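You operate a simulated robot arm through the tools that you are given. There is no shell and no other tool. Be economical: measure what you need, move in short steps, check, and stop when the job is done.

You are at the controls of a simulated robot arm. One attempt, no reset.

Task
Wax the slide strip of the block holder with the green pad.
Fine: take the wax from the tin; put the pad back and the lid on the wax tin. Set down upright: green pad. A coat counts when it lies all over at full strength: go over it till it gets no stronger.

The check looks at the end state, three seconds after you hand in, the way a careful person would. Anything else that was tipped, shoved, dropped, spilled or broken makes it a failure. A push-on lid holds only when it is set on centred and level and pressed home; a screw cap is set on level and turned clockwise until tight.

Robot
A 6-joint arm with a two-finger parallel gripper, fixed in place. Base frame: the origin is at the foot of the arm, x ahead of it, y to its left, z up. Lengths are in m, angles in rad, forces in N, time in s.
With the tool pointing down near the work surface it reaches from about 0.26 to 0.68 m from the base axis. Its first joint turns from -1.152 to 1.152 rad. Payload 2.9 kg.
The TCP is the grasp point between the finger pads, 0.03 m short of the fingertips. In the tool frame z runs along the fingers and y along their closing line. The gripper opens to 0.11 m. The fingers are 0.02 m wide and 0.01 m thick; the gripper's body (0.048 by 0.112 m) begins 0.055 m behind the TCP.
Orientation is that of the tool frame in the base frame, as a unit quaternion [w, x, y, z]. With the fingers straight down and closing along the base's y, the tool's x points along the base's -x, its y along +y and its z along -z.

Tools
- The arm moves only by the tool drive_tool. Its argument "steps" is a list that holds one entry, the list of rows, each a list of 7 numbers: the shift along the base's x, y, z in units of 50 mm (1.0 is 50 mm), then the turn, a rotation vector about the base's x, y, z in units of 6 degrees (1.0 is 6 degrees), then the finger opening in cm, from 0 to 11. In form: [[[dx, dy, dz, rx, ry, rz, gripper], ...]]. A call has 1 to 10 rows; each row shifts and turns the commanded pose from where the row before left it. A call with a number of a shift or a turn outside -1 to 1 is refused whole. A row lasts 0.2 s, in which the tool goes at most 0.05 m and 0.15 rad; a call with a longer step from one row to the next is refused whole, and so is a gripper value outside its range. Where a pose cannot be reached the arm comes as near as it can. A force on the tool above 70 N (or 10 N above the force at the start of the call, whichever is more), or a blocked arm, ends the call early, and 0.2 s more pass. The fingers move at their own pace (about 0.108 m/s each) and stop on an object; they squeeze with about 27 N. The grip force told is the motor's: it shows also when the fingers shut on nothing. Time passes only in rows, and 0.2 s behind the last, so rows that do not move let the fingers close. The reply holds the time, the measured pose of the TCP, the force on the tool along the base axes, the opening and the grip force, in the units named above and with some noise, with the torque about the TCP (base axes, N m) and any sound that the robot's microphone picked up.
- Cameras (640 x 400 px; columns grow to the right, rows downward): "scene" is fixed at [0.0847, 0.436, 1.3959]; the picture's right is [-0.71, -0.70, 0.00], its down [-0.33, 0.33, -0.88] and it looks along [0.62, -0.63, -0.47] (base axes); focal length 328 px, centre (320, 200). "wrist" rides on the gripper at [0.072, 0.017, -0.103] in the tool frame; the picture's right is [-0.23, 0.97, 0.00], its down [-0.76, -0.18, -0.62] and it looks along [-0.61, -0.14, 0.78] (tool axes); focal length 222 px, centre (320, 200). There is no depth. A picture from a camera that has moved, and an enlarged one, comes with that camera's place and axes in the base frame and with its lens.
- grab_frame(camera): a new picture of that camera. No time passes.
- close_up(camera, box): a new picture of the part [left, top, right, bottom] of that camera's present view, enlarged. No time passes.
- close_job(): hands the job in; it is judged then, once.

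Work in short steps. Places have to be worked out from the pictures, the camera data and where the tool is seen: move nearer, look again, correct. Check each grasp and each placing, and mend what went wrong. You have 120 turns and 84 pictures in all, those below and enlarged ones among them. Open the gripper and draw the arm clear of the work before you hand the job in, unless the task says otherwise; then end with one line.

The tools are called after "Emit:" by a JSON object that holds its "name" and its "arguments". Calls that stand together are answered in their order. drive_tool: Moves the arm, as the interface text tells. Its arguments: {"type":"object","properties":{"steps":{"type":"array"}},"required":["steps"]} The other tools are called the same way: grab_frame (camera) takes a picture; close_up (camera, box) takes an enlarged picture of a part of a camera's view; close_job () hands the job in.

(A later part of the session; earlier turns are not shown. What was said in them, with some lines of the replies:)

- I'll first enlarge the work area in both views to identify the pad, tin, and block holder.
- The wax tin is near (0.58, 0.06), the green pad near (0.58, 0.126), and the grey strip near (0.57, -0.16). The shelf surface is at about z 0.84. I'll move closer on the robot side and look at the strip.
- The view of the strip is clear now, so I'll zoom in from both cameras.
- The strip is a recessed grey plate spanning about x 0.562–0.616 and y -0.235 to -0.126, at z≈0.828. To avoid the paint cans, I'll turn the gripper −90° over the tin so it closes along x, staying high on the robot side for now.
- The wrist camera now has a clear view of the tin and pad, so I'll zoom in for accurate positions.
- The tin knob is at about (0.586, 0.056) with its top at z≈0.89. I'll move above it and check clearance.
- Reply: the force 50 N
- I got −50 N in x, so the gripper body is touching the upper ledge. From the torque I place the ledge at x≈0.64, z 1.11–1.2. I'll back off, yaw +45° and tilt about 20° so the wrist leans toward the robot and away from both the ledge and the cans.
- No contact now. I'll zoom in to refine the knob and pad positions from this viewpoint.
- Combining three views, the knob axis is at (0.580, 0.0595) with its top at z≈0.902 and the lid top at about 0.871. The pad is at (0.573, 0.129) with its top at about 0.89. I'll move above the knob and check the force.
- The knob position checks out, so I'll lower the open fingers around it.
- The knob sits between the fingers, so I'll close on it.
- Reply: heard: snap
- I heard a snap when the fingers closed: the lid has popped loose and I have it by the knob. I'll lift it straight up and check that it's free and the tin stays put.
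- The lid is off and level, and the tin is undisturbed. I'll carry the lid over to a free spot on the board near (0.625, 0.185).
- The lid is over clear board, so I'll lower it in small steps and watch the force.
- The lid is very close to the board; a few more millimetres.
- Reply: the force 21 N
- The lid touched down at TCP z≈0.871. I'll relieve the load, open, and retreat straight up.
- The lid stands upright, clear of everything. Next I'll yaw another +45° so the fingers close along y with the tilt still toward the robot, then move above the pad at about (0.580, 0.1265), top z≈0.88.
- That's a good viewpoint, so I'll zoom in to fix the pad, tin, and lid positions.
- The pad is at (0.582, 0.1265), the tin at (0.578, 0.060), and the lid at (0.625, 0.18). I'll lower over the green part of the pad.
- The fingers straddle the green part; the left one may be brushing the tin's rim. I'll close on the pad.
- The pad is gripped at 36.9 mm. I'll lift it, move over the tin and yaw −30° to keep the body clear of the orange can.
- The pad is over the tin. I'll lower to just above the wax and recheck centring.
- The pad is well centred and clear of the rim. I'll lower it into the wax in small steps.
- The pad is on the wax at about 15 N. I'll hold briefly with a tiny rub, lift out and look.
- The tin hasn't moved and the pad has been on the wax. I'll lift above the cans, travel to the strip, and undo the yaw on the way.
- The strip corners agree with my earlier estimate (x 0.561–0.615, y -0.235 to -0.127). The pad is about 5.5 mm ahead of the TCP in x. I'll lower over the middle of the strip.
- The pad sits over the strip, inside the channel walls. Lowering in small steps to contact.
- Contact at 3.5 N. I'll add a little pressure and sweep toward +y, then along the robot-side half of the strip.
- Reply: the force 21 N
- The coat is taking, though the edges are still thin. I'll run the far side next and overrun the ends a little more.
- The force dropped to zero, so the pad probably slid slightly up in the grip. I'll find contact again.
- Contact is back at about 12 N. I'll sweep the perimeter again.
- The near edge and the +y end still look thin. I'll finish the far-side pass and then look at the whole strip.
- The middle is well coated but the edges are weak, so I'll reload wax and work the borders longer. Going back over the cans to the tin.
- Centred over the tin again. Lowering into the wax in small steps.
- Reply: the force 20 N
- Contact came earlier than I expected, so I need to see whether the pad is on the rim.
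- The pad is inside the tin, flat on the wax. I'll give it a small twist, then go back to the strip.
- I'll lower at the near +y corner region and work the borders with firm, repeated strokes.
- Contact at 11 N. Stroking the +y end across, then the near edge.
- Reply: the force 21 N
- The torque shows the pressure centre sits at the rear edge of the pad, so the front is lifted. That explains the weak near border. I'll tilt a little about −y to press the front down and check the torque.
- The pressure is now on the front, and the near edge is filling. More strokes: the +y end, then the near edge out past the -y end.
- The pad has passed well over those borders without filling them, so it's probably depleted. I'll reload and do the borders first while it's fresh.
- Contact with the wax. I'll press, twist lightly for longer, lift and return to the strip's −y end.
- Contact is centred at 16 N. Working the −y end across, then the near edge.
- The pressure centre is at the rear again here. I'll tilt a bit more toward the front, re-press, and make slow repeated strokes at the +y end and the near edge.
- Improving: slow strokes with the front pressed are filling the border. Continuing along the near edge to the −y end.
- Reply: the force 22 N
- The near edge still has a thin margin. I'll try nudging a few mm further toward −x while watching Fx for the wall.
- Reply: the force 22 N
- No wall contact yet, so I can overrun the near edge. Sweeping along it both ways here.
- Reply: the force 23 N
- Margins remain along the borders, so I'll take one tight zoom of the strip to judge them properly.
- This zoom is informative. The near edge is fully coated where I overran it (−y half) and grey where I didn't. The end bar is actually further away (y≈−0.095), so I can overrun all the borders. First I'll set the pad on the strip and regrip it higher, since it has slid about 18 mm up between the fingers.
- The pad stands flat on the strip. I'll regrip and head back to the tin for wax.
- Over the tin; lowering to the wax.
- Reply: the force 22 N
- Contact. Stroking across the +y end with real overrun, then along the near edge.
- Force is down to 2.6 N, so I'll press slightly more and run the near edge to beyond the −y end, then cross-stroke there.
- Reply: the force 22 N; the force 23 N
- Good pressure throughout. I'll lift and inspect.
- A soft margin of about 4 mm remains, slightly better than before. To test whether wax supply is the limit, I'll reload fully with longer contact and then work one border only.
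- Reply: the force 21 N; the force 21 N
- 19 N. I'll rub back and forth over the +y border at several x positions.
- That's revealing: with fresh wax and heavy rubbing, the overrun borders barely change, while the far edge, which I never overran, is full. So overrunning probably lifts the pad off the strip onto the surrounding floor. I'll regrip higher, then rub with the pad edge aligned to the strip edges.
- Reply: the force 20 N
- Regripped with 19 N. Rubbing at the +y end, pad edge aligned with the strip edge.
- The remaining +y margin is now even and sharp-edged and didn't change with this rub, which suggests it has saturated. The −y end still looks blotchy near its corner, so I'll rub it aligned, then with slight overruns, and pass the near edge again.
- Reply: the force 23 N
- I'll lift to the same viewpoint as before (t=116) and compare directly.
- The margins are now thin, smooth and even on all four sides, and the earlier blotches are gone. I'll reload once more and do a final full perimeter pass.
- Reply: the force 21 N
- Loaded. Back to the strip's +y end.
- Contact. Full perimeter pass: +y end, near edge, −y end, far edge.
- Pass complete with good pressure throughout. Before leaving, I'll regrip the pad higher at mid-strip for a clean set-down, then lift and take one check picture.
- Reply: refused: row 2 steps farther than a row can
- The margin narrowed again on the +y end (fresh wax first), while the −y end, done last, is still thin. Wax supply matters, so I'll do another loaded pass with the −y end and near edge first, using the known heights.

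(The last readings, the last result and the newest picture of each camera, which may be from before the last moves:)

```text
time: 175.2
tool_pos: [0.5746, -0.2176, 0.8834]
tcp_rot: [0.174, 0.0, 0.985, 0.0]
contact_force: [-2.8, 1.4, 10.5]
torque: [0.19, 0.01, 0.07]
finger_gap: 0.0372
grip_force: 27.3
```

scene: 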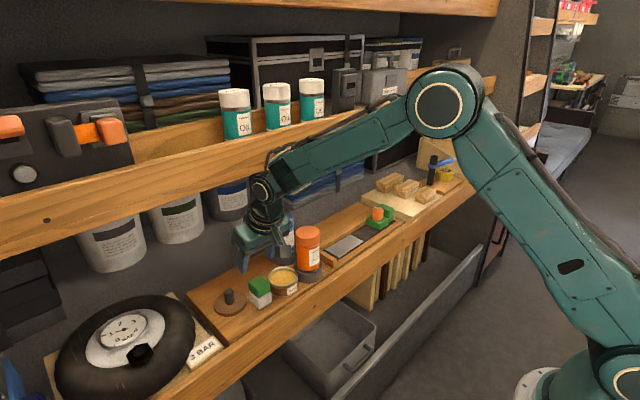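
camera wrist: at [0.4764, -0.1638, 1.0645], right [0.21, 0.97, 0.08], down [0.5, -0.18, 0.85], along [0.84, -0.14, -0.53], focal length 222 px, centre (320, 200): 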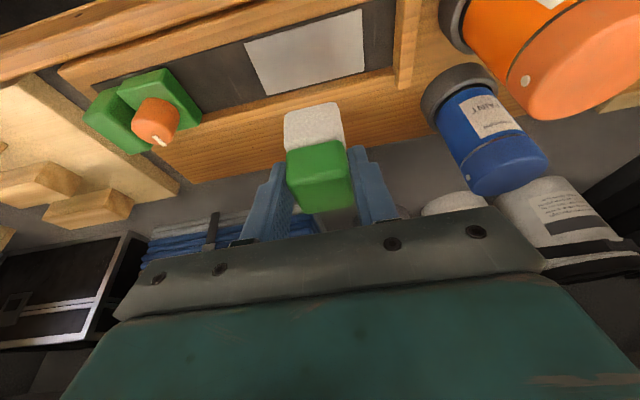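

10 N contact. −y end first with gradual overrun, then the near edge, then the +y end.

Emit:
{"name": "drive_tool", "arguments": {"steps": [[[-0.1, -0.1, -0.03, 0, 0, 0, 2.5], [0.18, 0, 0, 0, 0, 0, 2.5], [0.2, 0, 0, 0, 0, 0, 2.5], [-0.2, -0.1, 0, 0, 0, 0, 2.5], [-0.2, 0, 0, 0, 0, 0, 2.5], [0.18, -0.1, 0, 0, 0, 0, 2.5], [0.2, 0, 0, 0, 0, 0, 2.5], [-0.2, 0, 0, 0, 0, 0, 2.5], [-0.2, 0, 0, 0, 0, 0, 2.5], [-0.08, 0.1, 0, 0, 0, 0, 2.5]]]}}

Emit:
{"name": "drive_tool", "arguments": {"steps": [[[0, 0.22, -0.04, 0, 0, 0, 2.5], [0, 0.22, 0, 0, 0, 0, 2.5], [0, 0.22, 0, 0, 0, 0, 2.5], [0, 0.22, 0, 0, 0, 0, 2.5], [0, 0.22, 0, 0, 0, 0, 2.5], [0, 0.22, 0, 0, 0, 0, 2.5], [0, 0.22, 0, 0, 0, 0, 2.5], [0, 0.22, 0, 0, 0, 0, 2.5], [0.2, 0, 0, 0, 0, 0, 2.5], [0.2, 0, 0, 0, 0, 0, 2.5]]]}}

Emit:
{"name": "drive_tool", "arguments": {"steps": [[[0.08, 0.06, -0.03, 0, 0, 0, 2.5], [-0.2, 0, 0, 0, 0, 0, 2.5], [-0.2, 0, 0, 0, 0, 0, 2.5], [-0.1, 0.06, 0, 0, 0, 0, 2.5], [0.2, 0, 0, 0, 0, 0, 2.5], [0.2, 0, 0, 0, 0, 0, 2.5], [-0.2, 0.04, 0, 0, 0, 0, 2.5], [-0.2, 0, 0, 0, 0, 0, 2.5], [0, -0.25, 0, 0, 0, 0, 2.5], [0, -0.25, 0, 0, 0, 0, 2.5]]]}}

Emit:
{"name": "drive_tool", "arguments": {"steps": [[[-0.06, -0.25, -0.03, 0, 0, 0, 2.5], [0, -0.25, 0, 0, 0, 0, 2.5], [0, -0.25, 0, 0, 0, 0, 2.5], [0, -0.25, 0, 0, 0, 0, 2.5], [0, -0.25, 0, 0, 0, 0, 2.5], [0, -0.2, 0, 0, 0, 0, 2.5], [0.2, 0, 0, 0, 0, 0, 2.5], [0.2, 0, 0, 0, 0, 0, 2.5], [-0.2, 0, 0, 0, 0, 0, 2.5], [0, 0.3, 0, 0, 0, 0, 2.5]]]}}

```text
time: 177.4
tool_pos: [0.5607, -0.2277, 0.8818]
tcp_rot: [0.176, 0.001, 0.984, 0.0]
contact_force: [4.4, -4.1, 14.6]
torque: [-0.23, -0.33, -0.09]
finger_gap: 0.0373
grip_force: 26.9
```

```text
time: 179.6
tool_pos: [0.5813, -0.1386, 0.8798]
tcp_rot: [0.173, -0.001, 0.985, 0.001]
contact_force: [-7.2, 1.6, 18.2]
torque: [0.07, 0.05, 0.04]
finger_gap: 0.0372
grip_force: 27.3
```

```text
time: 181.8
tool_pos: [0.5607, -0.1558, 0.8786]
tcp_rot: [0.173, -0.001, 0.985, 0.0]
contact_force: [-1.2, 3.7, 10.0]
torque: [0.14, -0.2, 0.02]
finger_gap: 0.0369
grip_force: 27.2
```

```text
time: 184.0
tool_pos: [0.5675, -0.2163, 0.8772]
tcp_rot: [0.174, 0.0, 0.985, -0.001]
contact_force: [-0.2, -6.1, 15.7]
torque: [-0.25, -0.12, 0.02]
finger_gap: 0.0371
grip_force: 26.9
```

Good contact all around. Lifting to the comparison viewpoint.

Emit:
{"name": "drive_tool", "arguments": {"steps": [[[0, 0.3, 0.6, 0, 0, 0, 2.5], [0, 0.55, 0.8, 0, 0, 0, 2.5], [0, 0.55, 0.8, 0, 0, 0, 2.5], [0, 0.6, 0.06, 0, 0, 0, 2.5]]]}}

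Emit:
{"name": "close_up", "arguments": {"camera": "wrist", "box": [165, 30, 325, 140]}}

```text
time: 185.0
tool_pos: [0.5694, -0.1134, 0.9893]
tcp_rot: [0.174, 0.0, 0.985, 0.0]
contact_force: [-0.9, 0.2, -0.9]
torque: [-0.02, 0.02, 0.02]
finger_gap: 0.0371
grip_force: 26.7
```

```text
3.64 times, centred on (245, 85) of wrist
camera zoom: at [0.464, -0.0978, 1.0627], right [0.21, 0.97, 0.08], down [0.5, -0.18, 0.85], along [0.84, -0.14, -0.53], focal length 808 px, centre (593, 618)
```

zoom: 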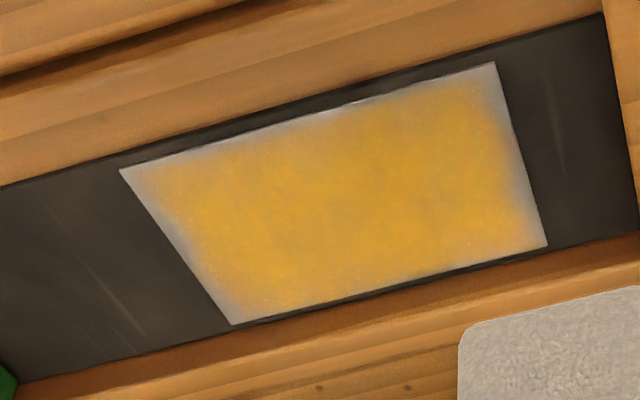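

This matches the t=143 view, so the coat has stopped getting stronger and the strip is done. Now I'll carry the pad back to its home spot (0.582, 0.130).

Emit:
{"name": "drive_tool", "arguments": {"steps": [[[0, 0, 0.8, 0, 0, 0, 2.5], [0.03, 0.815, 0, 0, 0, 0, 2.5], [0.03, 0.815, 0, 0, 0, 0, 2.5], [0.03, 0.815, 0, 0, 0, 0, 2.5], [0.03, 0.815, 0, 0, 0, 0, 2.5], [0.03, 0.815, 0, 0, 0, 0, 2.5], [0, 0.815, 0, 0, 0, 0, 2.5], [0, 0, -0.8, 0, 0, 0, 2.5], [0, 0, -0.8, 0, 0, 0, 2.5]]]}}

Emit:
{"name": "drive_tool", "arguments": {"steps": [[[0, 0, -0.7, 0, 0, 0, 2.5], [0, 0, -0.4, 0, 0, 0, 2.5], [0, 0, 0, 0, 0, 0, 2.5]]]}}

Emit:
{"name": "drive_tool", "arguments": {"steps": [[[0, 0, -0.12, 0, 0, 0, 2.5], [0, 0, 0, 0, 0, 0, 2.5]]]}}

```text
time: 187.0
tool_pos: [0.5755, 0.1313, 0.9487]
tcp_rot: [0.175, 0.0, 0.985, 0.0]
contact_force: [-0.2, 0.5, -0.8]
torque: [0.0, 0.02, -0.02]
finger_gap: 0.037
grip_force: 26.7
```

```text
time: 187.8
tool_pos: [0.5756, 0.131, 0.8935]
tcp_rot: [0.174, 0.0, 0.985, 0.0]
contact_force: [0.2, -0.7, -0.8]
torque: [0.0, -0.01, 0.01]
finger_gap: 0.0369
grip_force: 27.0
```

```text
time: 188.4
tool_pos: [0.5755, 0.1303, 0.8868]
tcp_rot: [0.173, 0.0, 0.985, 0.001]
contact_force: [-0.4, 0.0, -0.5]
torque: [0.03, -0.01, 0.04]
finger_gap: 0.0373
grip_force: 27.4
```

Emit:
{"name": "drive_tool", "arguments": {"steps": [[[0, 0, -0.08, 0, 0, 0, 2.5], [0, 0, 0, 0, 0, 0, 2.5]]]}}

Emit:
{"name": "drive_tool", "arguments": {"steps": [[[0, 0, -0.06, 0, 0, 0, 2.5], [0, 0, 0, 0, 0, 0, 2.5]]]}}

Emit:
{"name": "drive_tool", "arguments": {"steps": [[[0, 0, -0.05, 0, 0, 0, 2.5], [0, 0, 0, 0, 0, 0, 2.5]]]}}

```text
time: 189.0
tool_pos: [0.5763, 0.1295, 0.8841]
tcp_rot: [0.173, 0.0, 0.985, 0.0]
contact_force: [0.4, 0.3, -1.0]
torque: [-0.04, -0.01, 0.01]
finger_gap: 0.037
grip_force: 27.1
```

```text
time: 189.6
tool_pos: [0.5766, 0.1297, 0.88]
tcp_rot: [0.174, 0.0, 0.985, 0.001]
contact_force: [0.0, 0.1, -0.2]
torque: [-0.01, -0.01, 0.01]
finger_gap: 0.0373
grip_force: 27.0
```

```text
time: 190.2
tool_pos: [0.5757, 0.1305, 0.8787]
tcp_rot: [0.173, 0.0, 0.985, 0.0]
contact_force: [0.3, 0.1, 0.1]
torque: [-0.01, 0.03, 0.0]
finger_gap: 0.037
grip_force: 26.6
```

Emit:
{"name": "drive_tool", "arguments": {"steps": [[[0, 0, -0.05, 0, 0, 0, 2.5], [0, 0, 0, 0, 0, 0, 2.5]]]}}

Emit:
{"name": "drive_tool", "arguments": {"steps": [[[0, 0, -0.04, 0, 0, 0, 2.5], [0, 0, 0, 0, 0, 0, 2.5]]]}}

```text
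time: 190.8
tool_pos: [0.5767, 0.1314, 0.8767]
tcp_rot: [0.174, 0.0, 0.985, -0.001]
contact_force: [0.2, -0.9, -0.7]
torque: [0.0, 0.01, 0.0]
finger_gap: 0.0367
grip_force: 27.2
```

```text
time: 191.4
tool_pos: [0.5762, 0.131, 0.8745]
tcp_rot: [0.173, 0.0, 0.985, 0.0]
contact_force: [0.6, -1.7, -1.0]
torque: [-0.04, 0.0, -0.05]
finger_gap: 0.0369
grip_force: 27.5
```

Emit:
{"name": "drive_tool", "arguments": {"steps": [[[0, 0, -0.04, 0, 0, 0, 2.5], [0, 0, 0, 0, 0, 0, 2.5]]]}}

Emit:
{"name": "drive_tool", "arguments": {"steps": [[[0, 0, -0.04, 0, 0, 0, 2.5], [0, 0, 0, 0, 0, 0, 2.5]]]}}

```text
time: 192.0
tool_pos: [0.5772, 0.1314, 0.8751]
tcp_rot: [0.175, -0.001, 0.984, 0.0]
contact_force: [-4.2, -1.5, 14.6]
torque: [-0.07, 0.32, 0.02]
finger_gap: 0.0369
grip_force: 27.2
```

```text
time: 192.6
tool_pos: [0.577, 0.1309, 0.871]
tcp_rot: [0.177, 0.0, 0.984, 0.001]
contact_force: [-0.1, -0.4, 22.4]
torque: [-0.01, -0.24, -0.02]
finger_gap: 0.0372
grip_force: 27.1
```

The pad is on the board. I'll relieve the load, open just enough, and withdraw along the tool axis.

Emit:
{"name": "drive_tool", "arguments": {"steps": [[[0, 0, 0.06, 0, 0, 0, 2.5], [0, 0, 0, 0, 0, 0, 4.2], [0, 0, 0, 0, 0, 0, 4.2], [0, 0, 0, 0, 0, 0, 4.2], [-0.1, 0, 0.28, 0, 0, 0, 4.2], [-0.2, 0, 0.55, 0, 0, 0, 4.2], [-0.3, 0, 0.9, 0, 0, 0, 4.2]]]}}

Emit:
{"name": "grab_frame", "arguments": {"camera": "wrist"}}

```text
time: 194.2
tool_pos: [0.5457, 0.1275, 0.9596]
tcp_rot: [0.174, 0.0, 0.985, 0.001]
contact_force: [-0.2, -0.5, 0.3]
torque: [-0.01, -0.02, -0.01]
finger_gap: 0.0419
grip_force: 0.0
```

```text
1 pictures are left
camera wrist: at [0.4402, 0.1443, 1.0336], right [0.21, 0.97, 0.08], down [0.5, -0.18, 0.85], along [0.84, -0.14, -0.53], focal length 222 px, centre (320, 200)
```

wrist: 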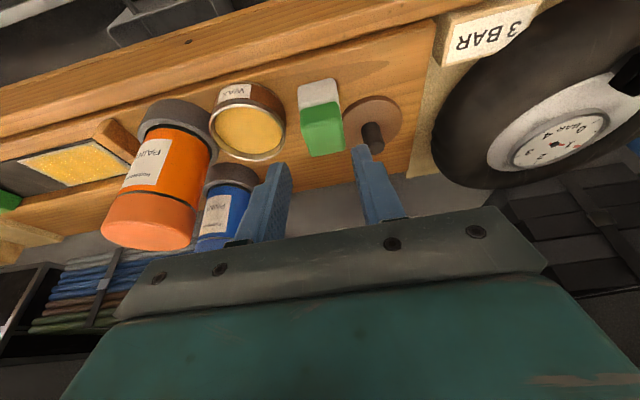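

The pad is standing upright at its place and the tin looks fine. One picture is left, so I'll keep it for centring the lid. Now I return to the lid: yaw −45° and move to the pose I retreated to before.

Emit:
{"name": "drive_tool", "arguments": {"steps": [[[0.12, 0.21, 0.05, 0, 0, -0.94, 3.2], [0.12, 0.21, 0, 0, 0, -0.94, 3.2], [0.12, 0.21, 0, 0, 0, -0.94, 3.2], [0.12, 0.21, 0, 0, 0, -0.94, 3.2], [0.12, 0.21, 0, 0, 0, -0.94, 3.2], [0.12, 0.21, 0, 0, 0, -0.94, 3.2], [0.13, 0.21, 0, 0, 0, -0.93, 3.2], [0.13, 0.21, 0, 0, 0, -0.93, 3.2], [0, 0, 0, 0, 0, 0, 3.2]]]}}

```text
time: 196.2
tool_pos: [0.5955, 0.213, 0.9624]
tcp_rot: [0.161, 0.378, 0.909, -0.067]
contact_force: [-0.4, -0.1, -1.2]
torque: [-0.01, 0.0, -0.05]
finger_gap: 0.032
grip_force: 0.1
```

The orientation matches the earlier grip. I'll descend along the tool axis to the release pose.

Emit:
{"name": "drive_tool", "arguments": {"steps": [[[0.17, -0.165, -0.6, 0, 0, 0, 3.2], [0.15, -0.15, -0.5, 0, 0, 0, 3.2], [0.12, -0.12, -0.4, 0, 0, 0, 3.2], [0.07, -0.07, -0.28, 0, 0, 0, 3.2], [0, 0, 0, 0, 0, 0, 3.2]]]}}

```text
time: 197.4
tool_pos: [0.6209, 0.1895, 0.8723]
tcp_rot: [0.161, 0.377, 0.91, -0.066]
contact_force: [-0.5, -0.8, 0.1]
torque: [-0.01, -0.01, -0.02]
finger_gap: 0.0321
grip_force: 0.2
```

No contact on the way down. Closing on the knob.

Emit:
{"name": "drive_tool", "arguments": {"steps": [[[0, 0, 0, 0, 0, 0, 2], [0, 0, 0, 0, 0, 0, 1], [0, 0, 0, 0, 0, 0, 1], [0, 0, 0, 0, 0, 0, 1]]]}}

Emit:
{"name": "drive_tool", "arguments": {"steps": [[[0, 0, 0.3, 0, 0, 0, 1], [0, 0, 0.6, 0, 0, 0, 1], [0, 0, 0.6, 0, 0, 0, 1], [0, 0, 0.5, 0, 0, 0, 1], [0, 0, 0, 0, 0, 0, 1]]]}}

```text
time: 198.4
tool_pos: [0.621, 0.1899, 0.8717]
tcp_rot: [0.16, 0.377, 0.91, -0.066]
contact_force: [0.4, 1.3, -1.5]
torque: [0.01, 0.01, 0.01]
finger_gap: 0.0204
grip_force: 27.4
```

```text
time: 199.6
tool_pos: [0.6204, 0.1886, 0.9722]
tcp_rot: [0.16, 0.377, 0.91, -0.066]
contact_force: [-0.1, 0.3, -0.6]
torque: [-0.01, 0.01, 0.01]
finger_gap: 0.0204
grip_force: 26.7
```

The lid is held the same as before (gap 0.0204). I'll carry it over the tin and use the last picture to centre it.

Emit:
{"name": "drive_tool", "arguments": {"steps": [[[-0.31, -0.83, 0, 0, 0, 0, 1], [-0.31, -0.83, 0, 0, 0, 0, 1], [-0.32, -0.84, 0, 0, 0, 0, 1], [0, 0, 0, 0, 0, 0, 1]]]}}

Emit:
{"name": "close_up", "arguments": {"camera": "wrist", "box": [240, 20, 400, 190]}}

```text
time: 200.6
tool_pos: [0.5764, 0.0622, 0.9719]
tcp_rot: [0.161, 0.377, 0.91, -0.066]
contact_force: [-0.3, 0.0, -0.2]
torque: [-0.01, -0.01, 0.02]
finger_gap: 0.0203
grip_force: 27.1
```

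```text
2.35 times, centred on (320, 105) of wrist
camera zoom: at [0.5131, 0.1468, 1.0459], right [0.84, 0.54, 0.08], down [0.23, -0.48, 0.85], along [0.49, -0.69, -0.53], focal length 523 px, centre (320, 424)
```

zoom: 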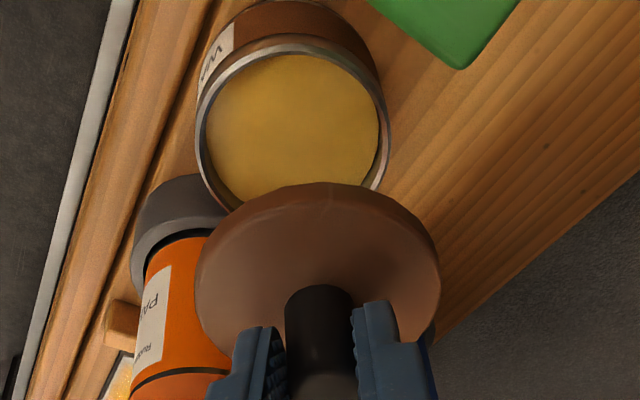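

From the last picture I work out that the tin has crept about 5 mm toward −x since I took the lid. Both the image columns and rows, and the pose history, agree on a correction of about (−4.9, +0.7) mm. I'll apply it and lower to just above the seat.

Emit:
{"name": "drive_tool", "arguments": {"steps": [[[-0.098, 0.014, 0, 0, 0, 0, 1], [0, 0, -0.5, 0, 0, 0, 1], [0, 0, -0.45, 0, 0, 0, 1], [0, 0, -0.15, 0, 0, 0, 1], [0, 0, 0, 0, 0, 0, 1]]]}}

Emit:
{"name": "drive_tool", "arguments": {"steps": [[[0, 0, -0.06, 0, 0, 0, 1], [0, 0, 0, 0, 0, 0, 1]]]}}

```text
time: 201.8
tool_pos: [0.5694, 0.064, 0.9181]
tcp_rot: [0.161, 0.377, 0.91, -0.066]
contact_force: [0.1, -1.0, -0.8]
torque: [0.02, 0.02, -0.03]
finger_gap: 0.0201
grip_force: 27.8
```

```text
time: 202.4
tool_pos: [0.5689, 0.0659, 0.9145]
tcp_rot: [0.161, 0.377, 0.91, -0.066]
contact_force: [0.4, 0.6, -0.3]
torque: [-0.02, -0.01, 0.02]
finger_gap: 0.0204
grip_force: 27.1
```

Emit:
{"name": "drive_tool", "arguments": {"steps": [[[0, 0, -0.05, 0, 0, 0, 1], [0, 0, 0, 0, 0, 0, 1]]]}}

Emit:
{"name": "drive_tool", "arguments": {"steps": [[[0, 0, -0.04, 0, 0, 0, 1], [0, 0, 0, 0, 0, 0, 1]]]}}

```text
time: 203.0
tool_pos: [0.5687, 0.064, 0.9137]
tcp_rot: [0.161, 0.377, 0.91, -0.067]
contact_force: [0.7, 0.0, -0.5]
torque: [0.01, -0.02, -0.03]
finger_gap: 0.0203
grip_force: 27.1
```

```text
time: 203.6
tool_pos: [0.5701, 0.0653, 0.9111]
tcp_rot: [0.16, 0.377, 0.91, -0.066]
contact_force: [-0.2, -0.1, -0.3]
torque: [0.01, -0.02, -0.01]
finger_gap: 0.0204
grip_force: 27.0
```

Emit:
{"name": "drive_tool", "arguments": {"steps": [[[0, 0, -0.04, 0, 0, 0, 1], [0, 0, 0, 0, 0, 0, 1]]]}}

Emit:
{"name": "drive_tool", "arguments": {"steps": [[[0, 0, -0.04, 0, 0, 0, 1], [0, 0, 0, 0, 0, 0, 1]]]}}

```text
time: 204.2
tool_pos: [0.5686, 0.0661, 0.9086]
tcp_rot: [0.16, 0.377, 0.91, -0.066]
contact_force: [0.9, -0.7, -0.6]
torque: [0.0, 0.02, -0.01]
finger_gap: 0.0203
grip_force: 26.9
```

```text
time: 204.8
tool_pos: [0.569, 0.0671, 0.9082]
tcp_rot: [0.163, 0.376, 0.91, -0.066]
contact_force: [-3.4, 4.0, 12.8]
torque: [0.07, 0.23, 0.0]
finger_gap: 0.0203
grip_force: 27.0
heard: snap
```

A snap at TCP z≈0.908, exactly the original seated height, so the lid has gone home. A slight extra press to confirm.

Emit:
{"name": "drive_tool", "arguments": {"steps": [[[0, 0, -0.03, 0, 0, 0, 1], [0, 0, 0, 0, 0, 0, 1]]]}}

Emit:
{"name": "drive_tool", "arguments": {"steps": [[[0, 0, -0.04, 0, 0, 0, 1], [0, 0, 0, 0, 0, 0, 1]]]}}

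```text
time: 205.4
tool_pos: [0.5691, 0.0656, 0.9061]
tcp_rot: [0.162, 0.376, 0.91, -0.064]
contact_force: [-8.7, 8.8, 29.2]
torque: [-0.18, 0.05, -0.06]
finger_gap: 0.0202
grip_force: 26.9
```

```text
time: 206.0
tool_pos: [0.5693, 0.0659, 0.9056]
tcp_rot: [0.165, 0.377, 0.909, -0.065]
contact_force: [-3.1, 9.9, 30.1]
torque: [-0.27, -0.18, 0.08]
finger_gap: 0.0203
grip_force: 26.9
```

Firm at 30 N with no further travel. I'll relieve the load, open and withdraw along the tool axis.

Emit:
{"name": "drive_tool", "arguments": {"steps": [[[0, 0, 0.06, 0, 0, 0, 1], [0, 0, 0.03, 0, 0, 0, 1], [0, 0, 0, 0, 0, 0, 2.6], [0, 0, 0, 0, 0, 0, 3.6], [0, 0, 0, 0, 0, 0, 3.6]]]}}

Emit:
{"name": "drive_tool", "arguments": {"steps": [[[-0.07, 0.07, 0.28, 0, 0, 0, 3.6], [-0.15, 0.15, 0.6, 0, 0, 0, 3.6], [-0.22, 0.22, 0.9, 0, 0, 0, 3.6], [-0.5, 0.1, 0.6, 0, 0, 0, 3.6], [-0.8, 0, 0.3, 0, 0, 0, 3.6], [-0.8, 0, 0.2, 0, 0, 0, 3.6]]]}}

Emit:
{"name": "grab_frame", "arguments": {"camera": "scene"}}

```text
time: 207.2
tool_pos: [0.5679, 0.0643, 0.907]
tcp_rot: [0.16, 0.376, 0.91, -0.066]
contact_force: [-0.5, 0.3, 1.2]
torque: [-0.03, 0.02, 0.02]
finger_gap: 0.036
grip_force: 0.2
```

```text
time: 208.6
tool_pos: [0.4414, 0.0938, 1.0523]
tcp_rot: [0.16, 0.377, 0.91, -0.067]
contact_force: [0.2, -0.7, -0.8]
torque: [-0.01, 0.02, 0.02]
finger_gap: 0.0359
grip_force: 0.0
```

```text
refused: no pictures are left
```

The lid is snapped home, the fingers opened without disturbing it, and the arm is clear. No pictures are left, so I'm handing in.

Emit:
{"name": "close_job", "arguments": {}}

```text
The job is handed in.
```

I waxed the slide strip, set the green pad back upright near its place, and snapped the lid onto the wax tin. I'm not certain the coat is at full strength right at the strip's borders. A thin paler margin remained, about 3–4 mm wide, and it had stopped changing between the last two passes I compared. No pictures were left for a final look, so I judged the lid by its snap, which came at the same height as when it was first seated. The tin also crept about 5 mm toward the robot while I was dipping the pad.
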